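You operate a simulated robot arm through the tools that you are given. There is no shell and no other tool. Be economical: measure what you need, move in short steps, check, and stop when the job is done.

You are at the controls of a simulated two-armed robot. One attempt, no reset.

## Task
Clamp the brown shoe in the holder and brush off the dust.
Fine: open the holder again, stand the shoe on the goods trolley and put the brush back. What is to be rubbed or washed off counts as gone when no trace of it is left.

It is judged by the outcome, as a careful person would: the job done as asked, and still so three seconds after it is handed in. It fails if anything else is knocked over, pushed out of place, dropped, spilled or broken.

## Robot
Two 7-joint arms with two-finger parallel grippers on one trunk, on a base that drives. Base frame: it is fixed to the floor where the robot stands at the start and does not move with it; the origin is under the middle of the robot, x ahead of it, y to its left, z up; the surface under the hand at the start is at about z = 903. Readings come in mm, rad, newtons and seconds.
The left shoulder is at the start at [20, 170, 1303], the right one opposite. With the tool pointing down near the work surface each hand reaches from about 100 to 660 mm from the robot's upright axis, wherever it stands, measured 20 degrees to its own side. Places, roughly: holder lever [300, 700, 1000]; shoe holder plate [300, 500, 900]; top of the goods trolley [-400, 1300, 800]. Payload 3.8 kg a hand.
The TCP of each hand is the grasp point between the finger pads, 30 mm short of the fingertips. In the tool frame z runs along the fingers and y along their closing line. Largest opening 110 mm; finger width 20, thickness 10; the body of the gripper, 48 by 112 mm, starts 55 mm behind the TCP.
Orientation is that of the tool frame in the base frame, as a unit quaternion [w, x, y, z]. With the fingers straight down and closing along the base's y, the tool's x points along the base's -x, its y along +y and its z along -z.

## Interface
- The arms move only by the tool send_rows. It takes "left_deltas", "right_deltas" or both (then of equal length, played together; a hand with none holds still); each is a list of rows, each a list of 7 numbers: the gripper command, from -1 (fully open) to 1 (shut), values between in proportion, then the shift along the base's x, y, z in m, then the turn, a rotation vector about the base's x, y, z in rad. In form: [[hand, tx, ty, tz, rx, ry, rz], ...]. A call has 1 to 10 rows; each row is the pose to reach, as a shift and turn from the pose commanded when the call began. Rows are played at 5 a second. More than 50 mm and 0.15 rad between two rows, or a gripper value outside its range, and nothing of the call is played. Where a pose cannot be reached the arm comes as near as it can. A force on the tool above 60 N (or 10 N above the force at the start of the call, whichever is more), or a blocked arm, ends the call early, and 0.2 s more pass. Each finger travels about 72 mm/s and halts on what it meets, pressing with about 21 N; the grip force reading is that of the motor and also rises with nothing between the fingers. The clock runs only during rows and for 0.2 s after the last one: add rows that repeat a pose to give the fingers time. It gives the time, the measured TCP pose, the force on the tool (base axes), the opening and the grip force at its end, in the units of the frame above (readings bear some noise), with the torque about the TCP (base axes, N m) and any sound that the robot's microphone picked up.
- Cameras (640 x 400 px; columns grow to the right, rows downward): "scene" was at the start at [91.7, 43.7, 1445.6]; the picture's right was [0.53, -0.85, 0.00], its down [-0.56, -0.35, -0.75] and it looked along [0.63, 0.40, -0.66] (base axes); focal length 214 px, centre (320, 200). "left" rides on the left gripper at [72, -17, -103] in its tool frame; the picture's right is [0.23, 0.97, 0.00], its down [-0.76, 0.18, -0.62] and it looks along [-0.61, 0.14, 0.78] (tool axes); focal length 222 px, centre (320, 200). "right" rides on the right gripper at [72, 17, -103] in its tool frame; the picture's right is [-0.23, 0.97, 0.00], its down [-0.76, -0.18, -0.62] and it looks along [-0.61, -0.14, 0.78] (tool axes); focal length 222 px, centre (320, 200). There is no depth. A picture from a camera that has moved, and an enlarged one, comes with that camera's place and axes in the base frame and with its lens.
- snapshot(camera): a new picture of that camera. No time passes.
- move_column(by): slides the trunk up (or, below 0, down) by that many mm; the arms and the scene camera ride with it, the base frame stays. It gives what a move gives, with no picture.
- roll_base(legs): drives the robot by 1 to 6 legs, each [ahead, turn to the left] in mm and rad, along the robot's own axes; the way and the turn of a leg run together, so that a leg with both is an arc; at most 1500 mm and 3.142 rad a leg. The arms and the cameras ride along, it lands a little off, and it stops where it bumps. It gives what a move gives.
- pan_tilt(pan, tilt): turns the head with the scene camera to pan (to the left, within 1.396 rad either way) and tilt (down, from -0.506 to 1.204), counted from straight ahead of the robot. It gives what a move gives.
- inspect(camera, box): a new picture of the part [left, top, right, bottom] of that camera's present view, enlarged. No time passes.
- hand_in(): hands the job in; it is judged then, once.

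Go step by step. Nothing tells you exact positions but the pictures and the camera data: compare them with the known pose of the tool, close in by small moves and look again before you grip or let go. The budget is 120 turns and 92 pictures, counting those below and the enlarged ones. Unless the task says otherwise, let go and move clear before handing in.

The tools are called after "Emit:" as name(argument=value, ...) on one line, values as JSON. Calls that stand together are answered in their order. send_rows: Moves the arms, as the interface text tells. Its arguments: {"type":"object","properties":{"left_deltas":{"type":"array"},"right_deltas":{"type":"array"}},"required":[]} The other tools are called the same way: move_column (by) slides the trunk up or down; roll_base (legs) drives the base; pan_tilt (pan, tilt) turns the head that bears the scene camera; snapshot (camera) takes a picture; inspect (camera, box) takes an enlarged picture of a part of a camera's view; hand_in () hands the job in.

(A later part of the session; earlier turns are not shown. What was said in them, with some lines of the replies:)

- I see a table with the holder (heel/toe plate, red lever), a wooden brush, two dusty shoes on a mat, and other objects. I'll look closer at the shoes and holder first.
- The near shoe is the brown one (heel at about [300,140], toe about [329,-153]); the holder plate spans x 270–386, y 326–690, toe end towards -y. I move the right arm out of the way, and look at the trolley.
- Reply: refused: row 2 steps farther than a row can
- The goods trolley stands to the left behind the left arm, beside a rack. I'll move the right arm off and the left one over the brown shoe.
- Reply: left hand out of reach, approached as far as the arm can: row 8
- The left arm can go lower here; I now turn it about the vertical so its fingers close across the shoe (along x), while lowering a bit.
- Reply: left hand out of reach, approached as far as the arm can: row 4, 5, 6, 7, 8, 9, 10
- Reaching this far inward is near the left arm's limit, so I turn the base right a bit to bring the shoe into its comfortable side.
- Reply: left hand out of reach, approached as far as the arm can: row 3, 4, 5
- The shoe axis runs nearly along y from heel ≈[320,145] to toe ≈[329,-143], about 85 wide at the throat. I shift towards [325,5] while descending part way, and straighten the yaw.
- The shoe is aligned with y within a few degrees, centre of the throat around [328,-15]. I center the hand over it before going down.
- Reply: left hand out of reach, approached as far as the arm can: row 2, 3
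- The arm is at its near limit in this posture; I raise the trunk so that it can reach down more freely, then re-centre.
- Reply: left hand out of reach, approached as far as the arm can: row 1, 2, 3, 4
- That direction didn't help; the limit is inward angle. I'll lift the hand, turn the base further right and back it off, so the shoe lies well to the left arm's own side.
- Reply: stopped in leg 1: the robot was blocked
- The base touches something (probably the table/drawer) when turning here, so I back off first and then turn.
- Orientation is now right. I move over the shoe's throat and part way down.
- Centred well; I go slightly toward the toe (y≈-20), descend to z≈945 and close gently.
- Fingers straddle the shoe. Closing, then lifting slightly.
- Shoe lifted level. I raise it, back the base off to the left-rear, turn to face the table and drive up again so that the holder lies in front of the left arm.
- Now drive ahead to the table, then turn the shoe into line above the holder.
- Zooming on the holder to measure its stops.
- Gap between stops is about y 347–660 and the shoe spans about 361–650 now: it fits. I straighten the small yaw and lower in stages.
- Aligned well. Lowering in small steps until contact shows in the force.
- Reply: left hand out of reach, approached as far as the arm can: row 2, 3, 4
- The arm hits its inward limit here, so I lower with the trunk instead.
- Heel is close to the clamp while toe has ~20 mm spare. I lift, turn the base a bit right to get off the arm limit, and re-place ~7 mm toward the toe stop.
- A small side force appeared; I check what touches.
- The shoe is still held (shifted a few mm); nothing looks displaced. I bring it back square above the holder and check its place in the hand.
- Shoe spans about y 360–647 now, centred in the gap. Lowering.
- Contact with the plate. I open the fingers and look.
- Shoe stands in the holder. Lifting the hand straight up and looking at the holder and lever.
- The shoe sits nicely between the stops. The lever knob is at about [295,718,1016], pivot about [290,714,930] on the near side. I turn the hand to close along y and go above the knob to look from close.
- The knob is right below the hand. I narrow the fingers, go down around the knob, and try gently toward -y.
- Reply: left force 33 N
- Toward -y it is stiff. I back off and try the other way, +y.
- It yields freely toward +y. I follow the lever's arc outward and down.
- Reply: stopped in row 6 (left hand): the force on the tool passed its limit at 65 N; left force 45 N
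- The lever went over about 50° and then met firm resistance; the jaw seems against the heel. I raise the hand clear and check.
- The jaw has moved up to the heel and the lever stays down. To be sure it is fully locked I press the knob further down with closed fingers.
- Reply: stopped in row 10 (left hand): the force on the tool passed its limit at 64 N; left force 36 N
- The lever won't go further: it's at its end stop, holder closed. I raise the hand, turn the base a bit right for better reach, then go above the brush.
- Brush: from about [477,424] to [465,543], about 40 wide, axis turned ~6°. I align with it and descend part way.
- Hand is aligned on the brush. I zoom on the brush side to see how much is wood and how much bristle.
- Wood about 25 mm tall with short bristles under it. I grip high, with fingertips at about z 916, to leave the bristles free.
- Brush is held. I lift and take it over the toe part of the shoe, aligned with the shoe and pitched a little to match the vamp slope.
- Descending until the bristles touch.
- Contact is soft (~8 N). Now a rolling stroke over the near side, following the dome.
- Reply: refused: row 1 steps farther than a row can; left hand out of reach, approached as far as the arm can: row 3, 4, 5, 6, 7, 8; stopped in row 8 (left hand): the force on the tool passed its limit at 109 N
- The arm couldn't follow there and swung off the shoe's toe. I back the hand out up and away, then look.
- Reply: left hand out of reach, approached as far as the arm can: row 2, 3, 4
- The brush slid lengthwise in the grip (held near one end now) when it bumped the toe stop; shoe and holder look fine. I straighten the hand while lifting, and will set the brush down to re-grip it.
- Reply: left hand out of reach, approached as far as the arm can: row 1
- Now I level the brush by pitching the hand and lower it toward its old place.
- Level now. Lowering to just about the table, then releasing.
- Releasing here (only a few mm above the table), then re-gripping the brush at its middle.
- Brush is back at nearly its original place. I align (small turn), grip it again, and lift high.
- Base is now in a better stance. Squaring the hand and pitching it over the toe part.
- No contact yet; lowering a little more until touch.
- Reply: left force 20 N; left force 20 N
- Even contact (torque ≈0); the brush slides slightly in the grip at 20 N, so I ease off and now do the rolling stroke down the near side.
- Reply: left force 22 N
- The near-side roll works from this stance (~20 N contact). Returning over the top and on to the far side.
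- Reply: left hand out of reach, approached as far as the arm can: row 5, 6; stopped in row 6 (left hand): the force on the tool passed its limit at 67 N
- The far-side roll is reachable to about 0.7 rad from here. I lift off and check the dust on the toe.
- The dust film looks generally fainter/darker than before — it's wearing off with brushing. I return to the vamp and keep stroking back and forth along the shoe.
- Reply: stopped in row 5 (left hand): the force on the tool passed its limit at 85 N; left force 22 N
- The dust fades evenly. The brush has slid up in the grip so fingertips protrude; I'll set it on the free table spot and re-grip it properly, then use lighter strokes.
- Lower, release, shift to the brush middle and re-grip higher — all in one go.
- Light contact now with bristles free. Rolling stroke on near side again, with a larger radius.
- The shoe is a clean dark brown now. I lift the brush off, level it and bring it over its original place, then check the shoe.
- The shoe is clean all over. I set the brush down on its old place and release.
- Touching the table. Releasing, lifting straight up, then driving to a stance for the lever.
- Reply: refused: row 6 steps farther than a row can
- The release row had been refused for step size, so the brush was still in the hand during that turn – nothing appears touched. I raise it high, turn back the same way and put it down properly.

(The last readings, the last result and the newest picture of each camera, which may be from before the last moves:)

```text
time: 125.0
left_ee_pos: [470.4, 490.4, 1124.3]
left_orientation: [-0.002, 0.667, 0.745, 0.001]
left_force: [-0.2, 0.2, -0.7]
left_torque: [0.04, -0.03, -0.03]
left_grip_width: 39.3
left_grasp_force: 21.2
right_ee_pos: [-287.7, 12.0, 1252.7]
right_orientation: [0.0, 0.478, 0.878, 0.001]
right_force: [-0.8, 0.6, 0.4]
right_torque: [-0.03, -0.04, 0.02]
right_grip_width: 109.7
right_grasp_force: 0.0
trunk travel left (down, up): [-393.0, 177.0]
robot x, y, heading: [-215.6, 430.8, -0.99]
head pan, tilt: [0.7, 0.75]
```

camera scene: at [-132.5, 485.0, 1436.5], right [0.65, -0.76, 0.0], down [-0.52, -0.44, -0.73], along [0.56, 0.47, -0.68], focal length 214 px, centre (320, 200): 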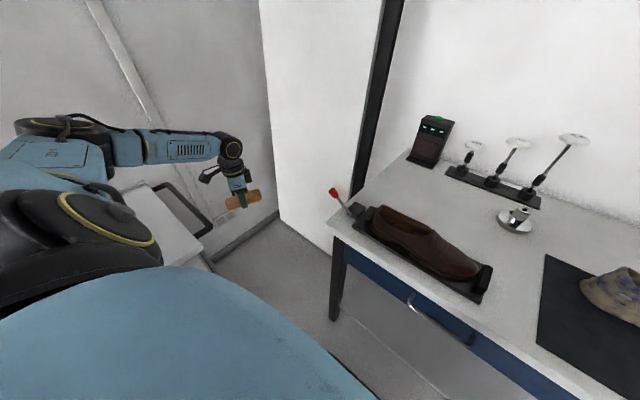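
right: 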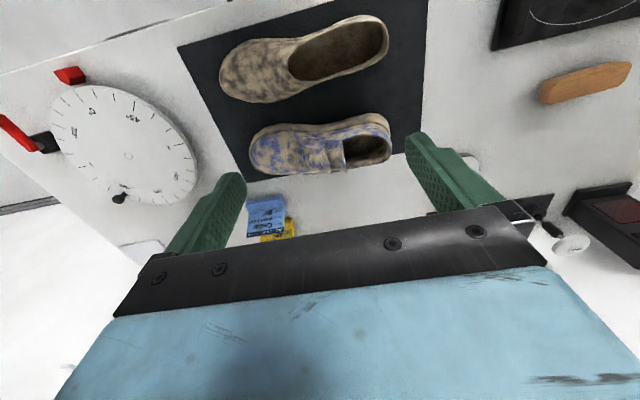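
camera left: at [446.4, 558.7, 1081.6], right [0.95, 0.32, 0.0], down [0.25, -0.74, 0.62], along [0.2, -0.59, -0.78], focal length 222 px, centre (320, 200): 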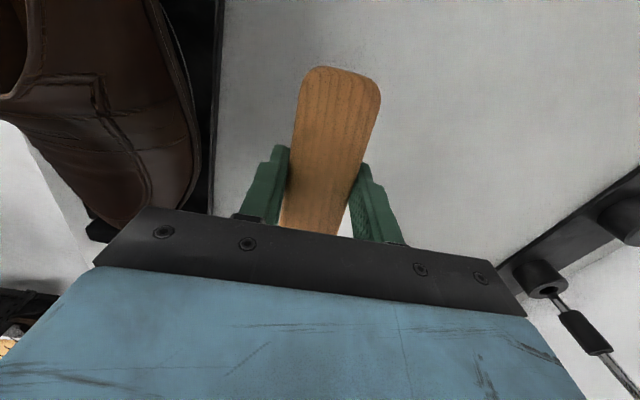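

Emit:
send_rows(left_deltas=[[1, 0, -0.007, -0.045, 0, 0, -0.01], [1, 0, -0.007, -0.09, 0, 0, -0.01], [1, 0, -0.007, -0.135, 0, 0, -0.01], [1, 0, -0.007, -0.165, 0, 0, -0.01], [1, 0, -0.007, -0.174, 0, 0, -0.01], [1, 0, -0.007, -0.178, 0, 0, -0.01]])

Emit:
send_rows(left_deltas=[[0.2, 0, 0, 0, 0, 0, 0], [-0.2, 0, 0, 0, 0, 0, 0], [-0.2, 0, 0, 0, 0, 0, 0], [-0.2, 0, 0, 0.03, 0, 0, 0], [-0.2, 0, 0, 0.07, 0, 0, 0], [-0.2, 0, 0, 0.115, 0, 0, 0], [-0.2, 0, 0, 0.16, 0, 0, 0], [-0.2, 0, 0, 0.2, 0, 0, 0]])

Emit:
snapshot(camera="left")

```text
time: 126.4
left_ee_pos: [469.9, 483.3, 947.2]
left_orientation: [-0.001, 0.671, 0.741, 0.001]
left_force: [0.7, -0.2, 0.6]
left_torque: [0.01, 0.0, 0.03]
left_grip_width: 39.7
left_grasp_force: 20.9
right_ee_pos: [-286.3, 11.6, 1253.2]
right_orientation: [-0.001, 0.479, 0.878, 0.0]
right_force: [0.4, 0.4, -0.1]
right_torque: [-0.01, -0.03, 0.01]
right_grip_width: 110.1
right_grasp_force: 0.0
trunk travel left (down, up): [-393.0, 177.0]
robot x, y, heading: [-217.0, 430.9, -0.989]
head pan, tilt: [0.7, 0.75]
```

```text
time: 128.2
left_ee_pos: [472.9, 479.9, 1147.6]
left_orientation: [-0.002, 0.672, 0.741, -0.001]
left_force: [0.2, 0.0, 1.0]
left_torque: [0.0, 0.0, 0.0]
left_grip_width: 65.7
left_grasp_force: 0.1
right_ee_pos: [-287.7, 11.3, 1252.9]
right_orientation: [-0.001, 0.479, 0.878, 0.001]
right_force: [-0.5, -0.3, -0.6]
right_torque: [-0.01, 0.0, -0.02]
right_grip_width: 109.8
right_grasp_force: 0.0
trunk travel left (down, up): [-393.0, 177.0]
robot x, y, heading: [-215.3, 427.1, -0.99]
head pan, tilt: [0.7, 0.75]
```

```text
14 pictures are left
camera left: at [447.5, 550.1, 1251.2], right [0.95, 0.32, 0.0], down [0.25, -0.74, 0.62], along [0.2, -0.59, -0.78], focal length 222 px, centre (320, 200)
```

left: 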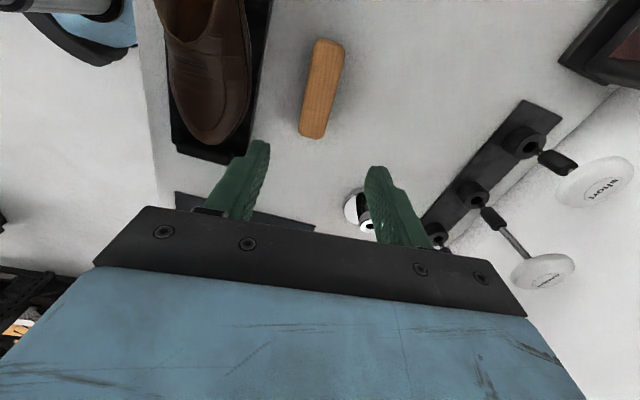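

Brush is back in place. Now I drive to a stance for the lever.

Emit:
roll_base(legs=[[0, 0.69], [115, 0]])

Emit:
send_rows(left_deltas=[[0.5, -0.02, -0.005, 0, 0, 0, -0.13], [1, -0.04, -0.01, 0, 0, 0, -0.26], [1, -0.06, -0.015, 0, 0, 0, -0.39], [1, -0.08, -0.02, 0, 0, 0, -0.52], [1, -0.09, -0.025, 0, 0, 0, -0.65], [1, -0.1, -0.03, 0, 0, 0, -0.79]])

Emit:
snapshot(camera="scene")

```text
time: 131.3
left_ee_pos: [390.9, 876.3, 1147.8]
left_orientation: [-0.002, 0.378, 0.926, 0.0]
left_force: [0.4, 0.5, 0.1]
left_torque: [0.0, 0.05, 0.02]
left_grip_width: 66.1
left_grasp_force: 0.0
right_ee_pos: [107.5, 30.4, 1252.1]
right_orientation: [0.0, 0.151, 0.989, 0.0]
right_force: [-0.1, 0.3, -0.4]
right_torque: [0.03, -0.01, 0.03]
right_grip_width: 110.1
right_grasp_force: 0.0
trunk travel left (down, up): [-393.0, 177.0]
robot x, y, heading: [-105.9, 402.4, -0.297]
head pan, tilt: [0.7, 0.75]
```

```text
time: 132.7
left_ee_pos: [289.5, 847.8, 1146.4]
left_orientation: [-0.001, 0.707, 0.707, 0.0]
left_force: [-0.5, 0.3, 0.5]
left_torque: [0.03, 0.0, 0.02]
left_grip_width: 0.0
left_grasp_force: 21.3
right_ee_pos: [105.8, 30.1, 1252.9]
right_orientation: [0.0, 0.151, 0.989, 0.0]
right_force: [0.5, 0.0, 0.2]
right_torque: [0.03, 0.02, -0.02]
right_grip_width: 110.0
right_grasp_force: 0.1
trunk travel left (down, up): [-393.0, 177.0]
robot x, y, heading: [-107.2, 399.8, -0.296]
head pan, tilt: [0.7, 0.75]
```

```text
13 pictures are left
camera scene: at [-12.4, 424.1, 1436.6], right [0.39, -0.92, 0.0], down [-0.63, -0.27, -0.73], along [0.67, 0.29, -0.68], focal length 214 px, centre (320, 200)
```

scene: 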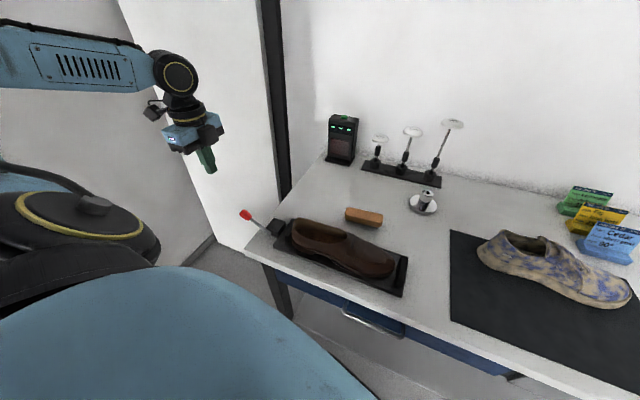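

Knob at about [292,787,985] as expected. I go down outside it with closed fingers and push it back toward upright.

Emit:
send_rows(left_deltas=[[1, 0.002, 0, -0.045, 0, 0, 0], [1, 0.002, 0, -0.09, 0, 0, 0], [1, 0.002, 0, -0.13, 0, 0, 0], [1, 0.002, 0, -0.156, 0, 0, 0], [1, 0.002, -0.02, -0.156, 0, 0, 0], [1, 0.002, -0.032, -0.156, 0, 0, 0], [1, 0.002, -0.042, -0.155, 0, 0, 0], [1, 0.002, -0.052, -0.15, 0, 0, 0], [1, 0.002, -0.064, -0.145, 0, 0, 0], [1, 0.002, -0.076, -0.14, 0, 0, 0]])

Emit:
inspect(camera="scene", box=[180, 140, 340, 280])

```text
time: 134.6
left_ee_pos: [292.1, 801.4, 1003.3]
left_orientation: [-0.01, 0.702, 0.712, 0.013]
left_force: [-11.6, 13.5, 13.6]
left_torque: [-0.03, -0.01, -0.08]
left_grip_width: 0.0
left_grasp_force: 20.8
right_ee_pos: [105.3, 30.3, 1252.3]
right_orientation: [0.001, 0.15, 0.989, 0.0]
right_force: [0.0, 0.4, 0.4]
right_torque: [0.01, 0.02, 0.01]
right_grip_width: 110.0
right_grasp_force: 0.1
trunk travel left (down, up): [-393.0, 177.0]
robot x, y, heading: [-107.3, 400.0, -0.294]
head pan, tilt: [0.7, 0.75]
stopped in row 9 (left hand): the force on the tool passed its limit at 64 N (the readings are from after the stop); the commanded pose is now the measured one
```

```text
2.86 times, centred on (260, 210) of scene
camera zoom: at [-13.3, 424.2, 1436.5], right [0.4, -0.92, 0.0], down [-0.63, -0.27, -0.73], along [0.67, 0.29, -0.68], focal length 613 px, centre (491, 171)
```

zoom: 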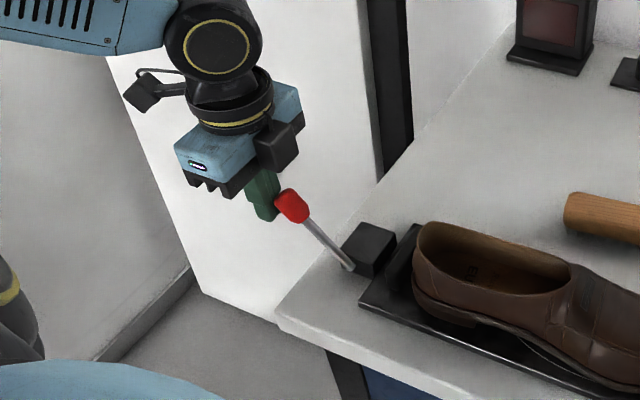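

Pushing sideways is along the lever, so it doesn't turn. I tilt the closed fingers so that they come from outside under the knob and can lift it along its arc.

Emit:
send_rows(left_deltas=[[1, 0, 0.03, 0.01, 0, 0, 0], [1, 0, 0.06, 0.02, -0.1, 0, 0], [1, 0, 0.075, 0.02, -0.24, 0, 0], [1, 0, 0.075, 0.02, -0.38, 0, 0], [1, 0, 0.075, 0.02, -0.52, 0, 0], [1, 0, 0.075, 0.02, -0.66, 0, 0], [1, 0, 0.075, 0.02, -0.8, 0, 0], [1, 0, 0.075, 0.02, -0.9, 0, 0], [1, 0, 0.075, 0.015, -0.9, 0, 0]])

Emit:
inspect(camera="scene", box=[160, 130, 340, 280])

```text
time: 136.6
left_ee_pos: [294.3, 873.2, 1016.8]
left_orientation: [0.302, 0.636, 0.644, -0.301]
left_force: [-0.9, 0.1, -0.2]
left_torque: [0.05, 0.01, 0.05]
left_grip_width: 0.0
left_grasp_force: 21.0
right_ee_pos: [107.3, 30.6, 1253.4]
right_orientation: [0.001, 0.149, 0.989, 0.0]
right_force: [0.2, 0.5, 0.2]
right_torque: [0.0, 0.0, -0.01]
right_grip_width: 109.9
right_grasp_force: 0.0
trunk travel left (down, up): [-393.0, 177.0]
robot x, y, heading: [-105.6, 399.0, -0.296]
head pan, tilt: [0.7, 0.75]
```

```text
2.67 times, centred on (250, 205) of scene
camera zoom: at [-12.2, 425.0, 1436.5], right [0.39, -0.92, 0.0], down [-0.63, -0.27, -0.73], along [0.67, 0.29, -0.68], focal length 572 px, centre (507, 187)
```

zoom: 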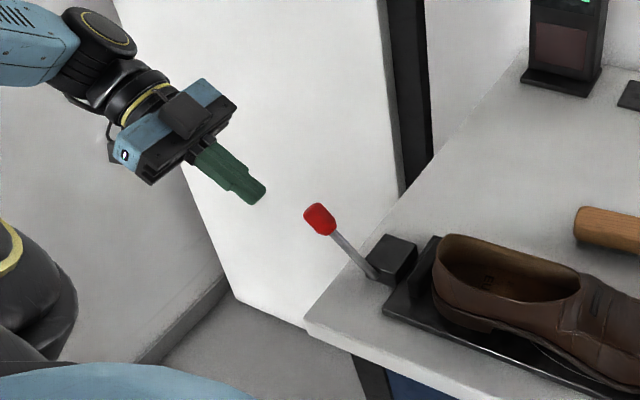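

The lever has already moved part way (knob now about y 768, z 1004). I slide the fingers under it and lift along the arc.

Emit:
send_rows(left_deltas=[[1, -0.002, -0.031, -0.025, 0, 0, 0], [1, -0.002, -0.062, -0.05, 0, 0, 0], [1, -0.002, -0.07, -0.038, 0, 0, 0], [1, -0.002, -0.08, -0.028, 0, 0, 0], [1, -0.002, -0.09, -0.022, 0, 0, 0], [1, -0.002, -0.1, -0.016, 0, 0, 0], [1, -0.002, -0.11, -0.011, 0, 0, 0], [1, -0.002, -0.12, -0.008, 0, 0, 0], [1, -0.002, -0.128, -0.006, 0, 0, 0]])

Emit:
inspect(camera="scene", box=[160, 130, 340, 280])

```text
time: 138.6
left_ee_pos: [291.9, 757.1, 1008.9]
left_orientation: [0.3, 0.634, 0.649, -0.294]
left_force: [-2.4, 40.3, -6.3]
left_torque: [0.59, 0.23, -0.01]
left_grip_width: 0.0
left_grasp_force: 20.5
right_ee_pos: [106.2, 35.7, 1254.2]
right_orientation: [0.001, 0.15, 0.989, -0.003]
right_force: [-0.5, -0.5, -0.8]
right_torque: [0.02, 0.02, 0.0]
right_grip_width: 110.1
right_grasp_force: 0.1
trunk travel left (down, up): [-393.0, 177.0]
robot x, y, heading: [-107.4, 400.6, -0.292]
head pan, tilt: [0.7, 0.75]
```

```text
2.67 times, centred on (250, 205) of scene
camera zoom: at [-12.0, 432.0, 1436.3], right [0.4, -0.92, 0.0], down [-0.63, -0.27, -0.73], along [0.67, 0.29, -0.68], focal length 572 px, centre (507, 187)
```

zoom: 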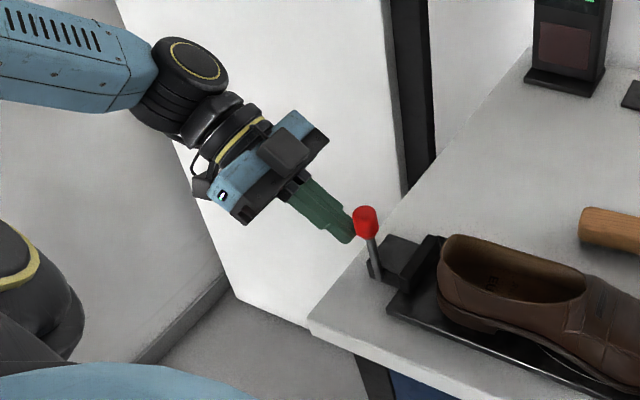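

Lever upright again, jaw open. I back off, level the hand up high and drive back to the stance used over the shoe.

Emit:
send_rows(left_deltas=[[1, 0, 0.04, 0.02, 0, 0, 0], [1, 0, 0.075, 0.05, 0, 0, 0], [1, 0, 0.09, 0.09, 0.1, 0, 0], [0.5, 0, 0.09, 0.12, 0.24, 0, 0], [0, 0, 0.09, 0.14, 0.38, 0, 0], [-0.5, 0, 0.09, 0.15, 0.52, 0, 0], [-1, 0, 0.09, 0.15, 0.66, 0, 0], [-1, 0, 0.08, 0.15, 0.8, 0, 0], [-1, 0, 0.07, 0.15, 0.9, 0, 0]])

Emit:
roll_base(legs=[[-115, 0], [0, -0.7]])

```text
time: 140.6
left_ee_pos: [292.4, 817.5, 1162.9]
left_orientation: [-0.006, 0.702, 0.712, 0.011]
left_force: [0.3, -0.1, 0.4]
left_torque: [0.02, 0.01, -0.02]
left_grip_width: 110.1
left_grasp_force: 0.1
right_ee_pos: [106.7, 29.9, 1252.4]
right_orientation: [0.0, 0.15, 0.989, 0.0]
right_force: [0.4, 0.3, 0.6]
right_torque: [0.0, -0.01, 0.0]
right_grip_width: 109.9
right_grasp_force: 0.1
trunk travel left (down, up): [-393.0, 177.0]
robot x, y, heading: [-113.0, 396.5, -0.293]
head pan, tilt: [0.7, 0.75]
```

```text
time: 143.6
left_ee_pos: [360.7, 504.8, 1162.6]
left_orientation: [-0.002, 0.899, 0.437, 0.012]
left_force: [-0.4, -0.7, -0.1]
left_torque: [0.0, 0.0, 0.0]
left_grip_width: 109.9
left_grasp_force: 0.0
right_ee_pos: [-277.3, 10.1, 1252.9]
right_orientation: [0.0, 0.47, 0.882, 0.0]
right_force: [-0.8, 0.9, -0.3]
right_torque: [-0.02, 0.01, 0.0]
right_grip_width: 110.0
right_grasp_force: 0.0
trunk travel left (down, up): [-393.0, 177.0]
robot x, y, heading: [-215.5, 428.8, -0.971]
head pan, tilt: [0.7, 0.75]
```

Emit:
send_rows(left_deltas=[[-1, -0.01, -0.005, -0.02, -0.004, 0.003, 0.133], [-1, -0.02, -0.015, -0.05, -0.008, 0.006, 0.267], [-1, -0.03, -0.025, -0.08, -0.012, 0.009, 0.4], [-1, -0.032, -0.027, -0.1, -0.016, 0.012, 0.533], [-1, -0.032, -0.027, -0.12, -0.02, 0.0145, 0.667], [-1, -0.032, -0.027, -0.13, -0.02, 0.0145, 0.667]])

Emit:
pan_tilt(pan=1.2, tilt=0.75)

Emit:
snapshot(camera="left")

Emit:
inspect(camera="scene", box=[260, 150, 420, 270])

```text
time: 145.0
left_ee_pos: [327.7, 479.7, 1029.0]
left_orientation: [0.002, 0.705, 0.709, -0.001]
left_force: [0.1, -0.1, 0.0]
left_torque: [0.02, 0.0, 0.01]
left_grip_width: 110.0
left_grasp_force: 0.0
right_ee_pos: [-277.8, 9.0, 1253.3]
right_orientation: [0.0, 0.47, 0.883, -0.001]
right_force: [0.1, 0.7, 0.2]
right_torque: [-0.04, -0.03, 0.02]
right_grip_width: 110.0
right_grasp_force: 0.0
trunk travel left (down, up): [-393.0, 177.0]
robot x, y, heading: [-216.9, 434.5, -0.967]
head pan, tilt: [0.7, 0.75]
```

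```text
time: 146.0
left_ee_pos: [328.7, 480.3, 1030.9]
left_orientation: [0.0, 0.706, 0.708, -0.001]
left_force: [-0.4, -0.7, -0.9]
left_torque: [0.03, 0.01, -0.01]
left_grip_width: 110.1
left_grasp_force: 0.1
right_ee_pos: [-277.3, 8.7, 1252.2]
right_orientation: [0.0, 0.471, 0.882, 0.001]
right_force: [1.4, 0.2, -0.1]
right_torque: [0.0, -0.03, -0.03]
right_grip_width: 110.1
right_grasp_force: 0.0
trunk travel left (down, up): [-393.0, 177.0]
robot x, y, heading: [-213.3, 429.6, -0.971]
head pan, tilt: [1.201, 0.75]
```

```text
9 pictures are left
camera left: at [310.7, 552.7, 1134.3], right [0.97, 0.23, 0.0], down [0.18, -0.76, 0.62], along [0.14, -0.61, -0.78], focal length 222 px, centre (320, 200)
```

left: 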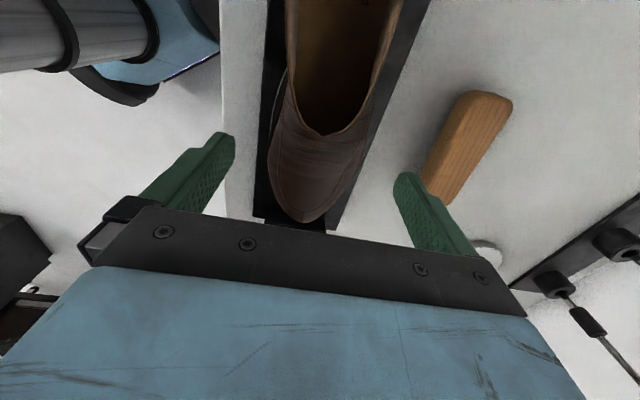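

```text
3.33 times, centred on (340, 210) of scene
camera zoom: at [-121.4, 432.0, 1436.5], right [0.23, -0.97, 0.0], down [-0.66, -0.15, -0.73], along [0.71, 0.17, -0.68], focal length 715 px, centre (253, 167)
```

zoom: 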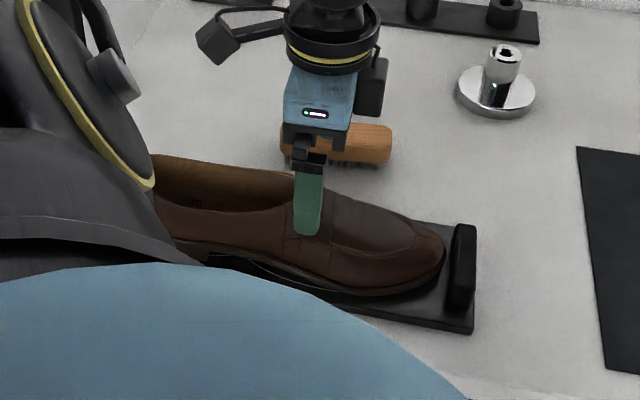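

Well-centred at the throat. Lower, grip and lift the shoe.

Emit:
send_rows(left_deltas=[[-1, 0, -0.006, -0.03, 0, 0, 0], [-1, 0, -0.006, -0.06, 0, 0, 0], [-1, 0, -0.006, -0.073, 0, 0, 0], [-1, 0, -0.006, -0.073, 0, 0, 0], [1, 0, -0.006, -0.073, 0, 0, 0], [1, 0, -0.006, -0.073, 0, 0, 0], [1, 0, -0.006, -0.073, 0, 0, 0], [1, 0, -0.006, -0.06, 0, 0, 0], [1, 0, -0.006, -0.03, 0, 0, 0], [1, 0, -0.006, 0.01, 0, 0, 0]])

Emit:
inspect(camera="scene", box=[260, 150, 420, 270])

```text
time: 148.2
left_ee_pos: [329.6, 473.2, 1041.7]
left_orientation: [0.0, 0.707, 0.707, -0.001]
left_force: [-0.9, 0.0, -2.9]
left_torque: [-0.12, -0.01, -0.01]
left_grip_width: 86.3
left_grasp_force: 21.3
right_ee_pos: [-278.4, 10.3, 1253.5]
right_orientation: [0.001, 0.47, 0.883, 0.0]
right_force: [0.1, 0.8, -0.3]
right_torque: [0.01, 0.01, -0.04]
right_grip_width: 109.9
right_grasp_force: 0.0
trunk travel left (down, up): [-393.0, 177.0]
robot x, y, heading: [-214.1, 433.9, -0.966]
head pan, tilt: [1.201, 0.75]
```

```text
3.33 times, centred on (340, 210) of scene
camera zoom: at [-121.9, 432.1, 1436.6], right [0.23, -0.97, 0.0], down [-0.66, -0.16, -0.73], along [0.71, 0.17, -0.68], focal length 715 px, centre (253, 167)
```

zoom: 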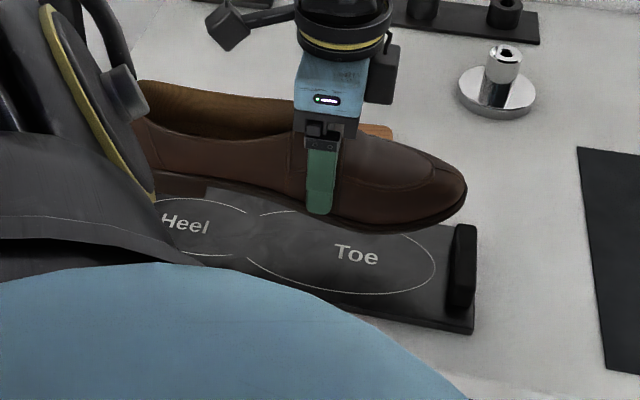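

Shoe held level. I raise it, bring it in front of the robot, and turn toward the trolley.

Emit:
send_rows(left_deltas=[[1, 0, 0, 0.045, 0, 0, 0], [1, 0, 0, 0.09, 0, 0, 0], [1, -0.015, -0.03, 0.115, 0, 0, 0], [1, -0.035, -0.07, 0.12, 0, 0, 0], [1, -0.055, -0.11, 0.12, 0, 0, 0], [1, -0.075, -0.15, 0.12, 0, 0, 0], [1, -0.095, -0.19, 0.12, 0, 0, 0], [1, -0.115, -0.23, 0.12, 0, 0, 0], [1, -0.135, -0.265, 0.12, 0, 0, 0]])

Emit:
roll_base(legs=[[0, 2.54]])

Emit:
pan_tilt(pan=0.5, tilt=0.7)

Emit:
snapshot(camera="scene")

```text
time: 150.2
left_ee_pos: [191.8, 204.0, 1161.7]
left_orientation: [0.0, 0.707, 0.708, 0.0]
left_force: [-0.1, -1.7, -3.5]
left_torque: [-0.1, -0.02, -0.01]
left_grip_width: 86.3
left_grasp_force: 20.9
right_ee_pos: [-277.7, 8.8, 1252.3]
right_orientation: [0.0, 0.471, 0.882, 0.0]
right_force: [-0.1, -0.5, 0.9]
right_torque: [0.02, -0.03, 0.0]
right_grip_width: 110.2
right_grasp_force: 0.1
trunk travel left (down, up): [-393.0, 177.0]
robot x, y, heading: [-213.6, 434.3, -0.97]
head pan, tilt: [1.201, 0.75]
```

```text
time: 156.5
left_ee_pos: [-414.0, 851.5, 1163.3]
left_orientation: [0.001, -0.46, 0.888, 0.001]
left_force: [0.2, -0.2, -2.9]
left_torque: [0.16, -0.05, -0.01]
left_grip_width: 85.9
left_grasp_force: 21.8
right_ee_pos: [83.2, 739.5, 1252.3]
right_orientation: [0.002, -0.698, 0.716, 0.0]
right_force: [-0.1, 0.2, -0.4]
right_torque: [0.01, 0.02, -0.03]
right_grip_width: 110.0
right_grasp_force: 0.1
trunk travel left (down, up): [-393.0, 177.0]
robot x, y, heading: [-212.6, 432.0, 1.554]
head pan, tilt: [1.201, 0.75]
```

```text
time: 157.6
left_ee_pos: [-412.9, 851.3, 1163.3]
left_orientation: [0.002, -0.459, 0.888, 0.001]
left_force: [-0.2, -0.5, -3.3]
left_torque: [0.12, -0.04, 0.04]
left_grip_width: 85.9
left_grasp_force: 21.0
right_ee_pos: [82.9, 738.0, 1252.7]
right_orientation: [0.0, -0.697, 0.717, 0.001]
right_force: [-0.4, 0.2, -0.1]
right_torque: [-0.01, -0.01, 0.0]
right_grip_width: 109.8
right_grasp_force: 0.0
trunk travel left (down, up): [-393.0, 177.0]
robot x, y, heading: [-213.9, 430.0, 1.554]
head pan, tilt: [0.499, 0.7]
```

```text
6 pictures are left
camera scene: at [-253.1, 527.1, 1440.7], right [0.89, 0.46, 0.0], down [0.3, -0.57, -0.76], along [-0.35, 0.68, -0.64], focal length 214 px, centre (320, 200)
```

scene: 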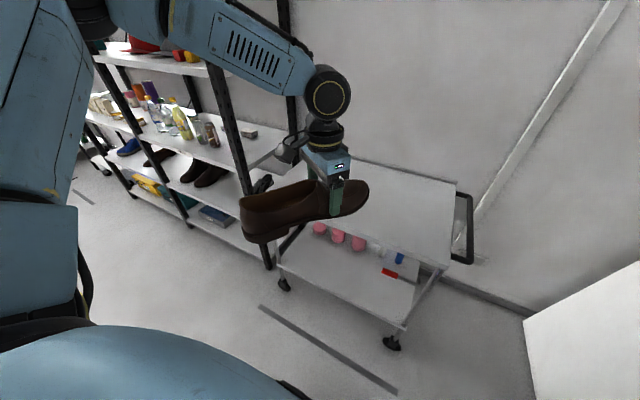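

The trolley top spans about x −870…−60, y 1095…1640, z≈800, and its front area is free. I drive up to it and lower the trunk by 100.

Emit:
roll_base(legs=[[405, 0]])

Emit:
move_column(by=-100)

Emit:
send_rows(left_deltas=[[1, 0, 0.02, -0.03, 0, 0, 0], [1, 0, 0.04, -0.07, 0, 0, 0], [1, 0, 0.05, -0.115, 0, 0, 0], [1, 0, 0.05, -0.16, 0, 0, 0], [1, 0, 0.05, -0.195, 0, 0, 0], [1, 0, 0.05, -0.195, 0, 0, 0]])

Emit:
snapshot(camera="scene")

```text
time: 160.3
left_ee_pos: [-406.0, 1258.2, 1161.9]
left_orientation: [-0.001, -0.459, 0.888, -0.001]
left_force: [-1.1, -0.5, -4.2]
left_torque: [0.09, -0.08, -0.01]
left_grip_width: 85.9
left_grasp_force: 21.3
right_ee_pos: [90.4, 1143.4, 1253.4]
right_orientation: [0.0, -0.698, 0.716, 0.001]
right_force: [-0.7, 0.2, 0.2]
right_torque: [0.02, -0.03, 0.04]
right_grip_width: 110.1
right_grasp_force: 0.2
trunk travel left (down, up): [-393.0, 177.0]
robot x, y, heading: [-208.8, 834.9, 1.546]
head pan, tilt: [0.499, 0.7]
stopped in leg 1: the robot was blocked; the commanded pose is now the measured one
```

```text
time: 161.6
left_ee_pos: [-406.5, 1257.3, 1063.3]
left_orientation: [0.0, -0.459, 0.888, 0.0]
left_force: [-0.2, 0.6, -3.3]
left_torque: [0.07, -0.08, -0.01]
left_grip_width: 85.7
left_grasp_force: 20.8
right_ee_pos: [91.5, 1144.7, 1151.6]
right_orientation: [0.001, -0.698, 0.717, 0.0]
right_force: [0.3, -0.1, -0.2]
right_torque: [0.0, 0.0, 0.0]
right_grip_width: 109.9
right_grasp_force: 0.1
trunk travel left (down, up): [-293.0, 277.0]
robot x, y, heading: [-203.5, 838.7, 1.554]
head pan, tilt: [0.499, 0.7]
```

```text
time: 163.0
left_ee_pos: [-430.4, 1283.9, 902.8]
left_orientation: [0.0, -0.459, 0.889, 0.0]
left_force: [-0.1, 0.5, -3.3]
left_torque: [0.11, -0.03, -0.01]
left_grip_width: 85.7
left_grasp_force: 21.1
left hand out of reach, approached as far as the arm can: row 4, 5, 6
right_ee_pos: [90.5, 1144.0, 1152.4]
right_orientation: [0.0, -0.698, 0.716, 0.001]
right_force: [-0.1, 0.0, 0.0]
right_torque: [0.0, -0.01, -0.01]
right_grip_width: 109.8
right_grasp_force: 0.1
trunk travel left (down, up): [-293.0, 277.0]
robot x, y, heading: [-208.5, 839.2, 1.553]
head pan, tilt: [0.499, 0.7]
```

```text
5 pictures are left
camera scene: at [-245.0, 933.3, 1340.8], right [0.89, 0.46, 0.0], down [0.3, -0.57, -0.76], along [-0.35, 0.68, -0.64], focal length 214 px, centre (320, 200)
```

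scene: 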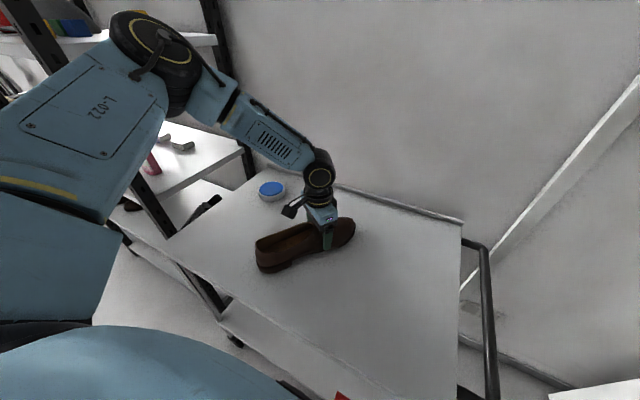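

The shoe is above a free part of the trolley top. I lower the rest with the trunk, watching the force.

Emit:
move_column(by=-48)

Emit:
inspect(camera="scene", box=[230, 140, 390, 260])

```text
time: 163.5
left_ee_pos: [-431.2, 1284.4, 893.9]
left_orientation: [0.002, -0.46, 0.888, 0.002]
left_force: [-1.3, -11.9, 20.3]
left_torque: [-0.87, -0.09, -0.19]
left_grip_width: 86.1
left_grasp_force: 20.8
right_ee_pos: [90.8, 1144.9, 1135.3]
right_orientation: [0.0, -0.699, 0.716, 0.0]
right_force: [-0.4, 1.1, -0.2]
right_torque: [-0.01, -0.03, 0.0]
right_grip_width: 110.0
right_grasp_force: 0.1
trunk travel left (down, up): [-275.0, 295.0]
robot x, y, heading: [-204.4, 838.8, 1.554]
head pan, tilt: [0.499, 0.7]
stopped: the force on the tool passed its limit at 138 N (the readings are from after the stop); the commanded pose is now the measured one
```

```text
3.33 times, centred on (310, 200) of scene
camera zoom: at [-245.3, 931.4, 1322.6], right [0.89, 0.46, 0.0], down [0.3, -0.57, -0.77], along [-0.35, 0.68, -0.64], focal length 715 px, centre (353, 200)
```

zoom: 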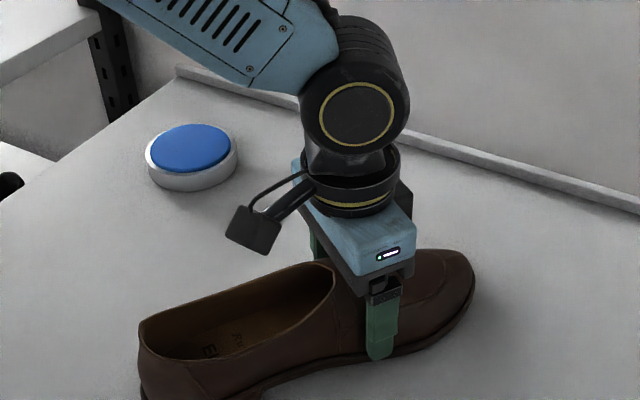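

Contact: the trolley top is at about z 850. I ease the pressure slightly, then open the fingers slowly.

Emit:
send_rows(left_deltas=[[1, 0, 0, 0.003, 0, 0, 0], [1, 0, 0, 0.003, 0, 0, 0]])

Emit:
send_rows(left_deltas=[[-0.5, 0, 0, 0, 0, 0, 0], [-0.7, 0, 0, 0, 0, 0, 0], [-1, 0, 0, 0, 0, 0, 0], [-1, 0, 0, 0, 0, 0, 0]])

Emit:
inspect(camera="scene", box=[230, 150, 390, 270])

```text
time: 164.1
left_ee_pos: [-429.1, 1286.6, 894.1]
left_orientation: [0.002, -0.459, 0.888, 0.004]
left_force: [-0.9, -0.5, -3.3]
left_torque: [0.11, -0.07, 0.01]
left_grip_width: 85.9
left_grasp_force: 20.4
right_ee_pos: [90.9, 1144.8, 1134.3]
right_orientation: [0.0, -0.698, 0.716, 0.0]
right_force: [0.6, 0.6, -0.1]
right_torque: [-0.02, -0.01, -0.02]
right_grip_width: 109.9
right_grasp_force: 0.0
trunk travel left (down, up): [-275.0, 295.0]
robot x, y, heading: [-203.9, 837.3, 1.553]
head pan, tilt: [0.499, 0.7]
```

```text
time: 165.1
left_ee_pos: [-429.7, 1287.9, 895.0]
left_orientation: [0.002, -0.459, 0.889, 0.003]
left_force: [0.0, 0.6, 0.0]
left_torque: [0.0, 0.01, -0.01]
left_grip_width: 110.1
left_grasp_force: 0.0
right_ee_pos: [90.5, 1144.8, 1135.9]
right_orientation: [0.001, -0.698, 0.716, 0.001]
right_force: [-0.6, 0.0, -0.3]
right_torque: [0.01, -0.04, 0.02]
right_grip_width: 109.9
right_grasp_force: 0.0
trunk travel left (down, up): [-275.0, 295.0]
robot x, y, heading: [-206.9, 836.6, 1.555]
head pan, tilt: [0.499, 0.7]
```

```text
3.33 times, centred on (310, 210) of scene
camera zoom: at [-245.0, 933.2, 1322.6], right [0.89, 0.46, 0.0], down [0.3, -0.57, -0.76], along [-0.35, 0.68, -0.64], focal length 715 px, centre (353, 167)
```

zoom: 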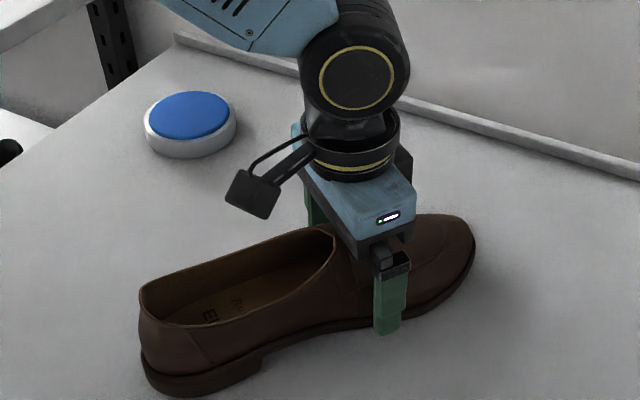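

The shoe stands free on the trolley. I lift the hand straight up and check.

Emit:
move_column(by=150)

Emit:
snapshot(camera="scene")

```text
time: 166.8
left_ee_pos: [-430.5, 1286.7, 1044.8]
left_orientation: [0.002, -0.459, 0.889, 0.002]
left_force: [-0.1, 0.2, -0.4]
left_torque: [0.01, -0.02, 0.0]
left_grip_width: 110.0
left_grasp_force: 0.0
right_ee_pos: [90.0, 1144.1, 1284.1]
right_orientation: [0.001, -0.698, 0.716, 0.0]
right_force: [-0.1, 0.1, -0.7]
right_torque: [0.0, 0.01, 0.01]
right_grip_width: 110.2
right_grasp_force: 0.0
trunk travel left (down, up): [-425.0, 145.0]
robot x, y, heading: [-205.9, 838.9, 1.554]
head pan, tilt: [0.499, 0.7]
```

```text
2 pictures are left
camera scene: at [-245.0, 933.2, 1472.5], right [0.89, 0.46, 0.0], down [0.3, -0.57, -0.76], along [-0.35, 0.68, -0.64], focal length 214 px, centre (320, 200)
```

scene: 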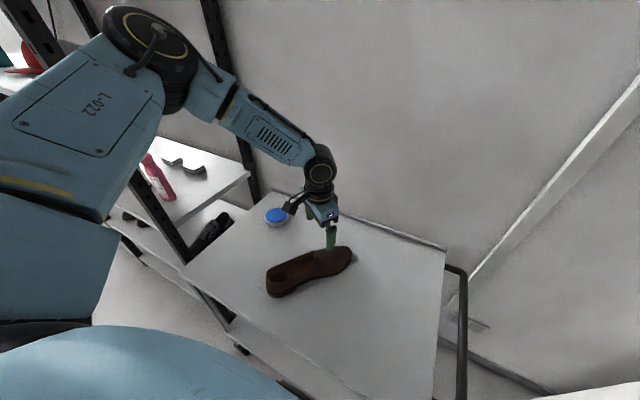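

The shoe stands upright on the trolley. I back away clear and take a last look at the bench.

Emit:
roll_base(legs=[[-250, 0]])

Emit:
pan_tilt(pan=-1.35, tilt=0.65)

Emit:
snapshot(camera="scene")

```text
time: 168.7
left_ee_pos: [-436.6, 1039.6, 1045.4]
left_orientation: [0.003, -0.46, 0.888, 0.003]
left_force: [0.2, -0.3, 0.2]
left_torque: [0.0, 0.02, 0.0]
left_grip_width: 110.0
left_grasp_force: 0.0
right_ee_pos: [86.4, 898.8, 1284.4]
right_orientation: [0.001, -0.699, 0.715, 0.0]
right_force: [0.4, -0.4, -0.6]
right_torque: [0.03, -0.03, 0.02]
right_grip_width: 109.8
right_grasp_force: 0.1
trunk travel left (down, up): [-425.0, 145.0]
robot x, y, heading: [-206.0, 590.2, 1.555]
head pan, tilt: [0.499, 0.7]
```

```text
time: 170.5
left_ee_pos: [-435.9, 1040.1, 1044.6]
left_orientation: [0.002, -0.46, 0.888, 0.002]
left_force: [-0.1, 0.4, -0.5]
left_torque: [-0.01, 0.0, -0.01]
left_grip_width: 109.9
left_grasp_force: 0.1
right_ee_pos: [86.2, 900.3, 1284.5]
right_orientation: [0.0, -0.699, 0.715, 0.0]
right_force: [0.6, 0.1, -0.5]
right_torque: [-0.02, -0.02, 0.0]
right_grip_width: 109.7
right_grasp_force: 0.0
trunk travel left (down, up): [-425.0, 145.0]
robot x, y, heading: [-212.0, 594.7, 1.554]
head pan, tilt: [-1.349, 0.649]
```

```text
1 pictures are left
camera scene: at [-125.3, 629.8, 1477.0], right [0.2, -0.98, 0.0], down [-0.59, -0.12, -0.8], along [0.78, 0.16, -0.6], focal length 214 px, centre (320, 200)
```

scene: 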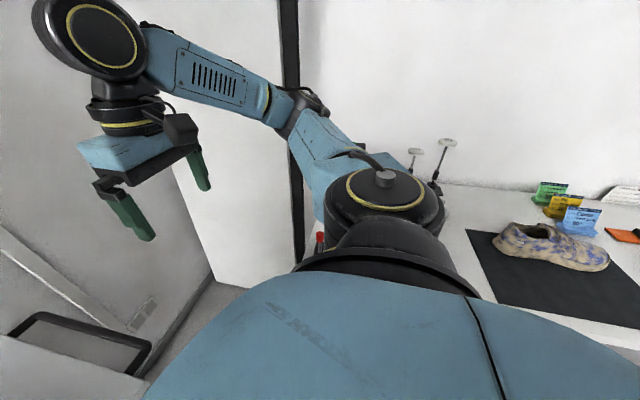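

The rest of the bench I can see is undisturbed and the lever stands upright; the brush is at its place and the shoe stands on the trolley with both hands clear. Handing in.

Emit:
hand_in()

```text
The job is handed in.
```

The brown shoe was clamped in the holder and brushed until I could see no dust left on it. It now stands on the goods trolley, the holder is open again, and the brush is back in its place.

Three things to know about how it went:
- **Accidental swing:** one release command was refused, so the base turned once with the brush still in the hand at table height. I saw nothing knocked or moved, and I put the brush back properly afterwards.
- **Bumps:** the hand hit something hard twice while brushing, most likely the holder's toe stop. The base touched the trolley as it drove up, and the shoe was pressed onto the trolley top harder than planned. I saw no damage or shift in the pictures I took.
- **Last check:** in my final picture of the bench, the robot's own arm hid the holder plate and the brush. I last saw the brush in place and the lever upright just before I picked the shoe up.
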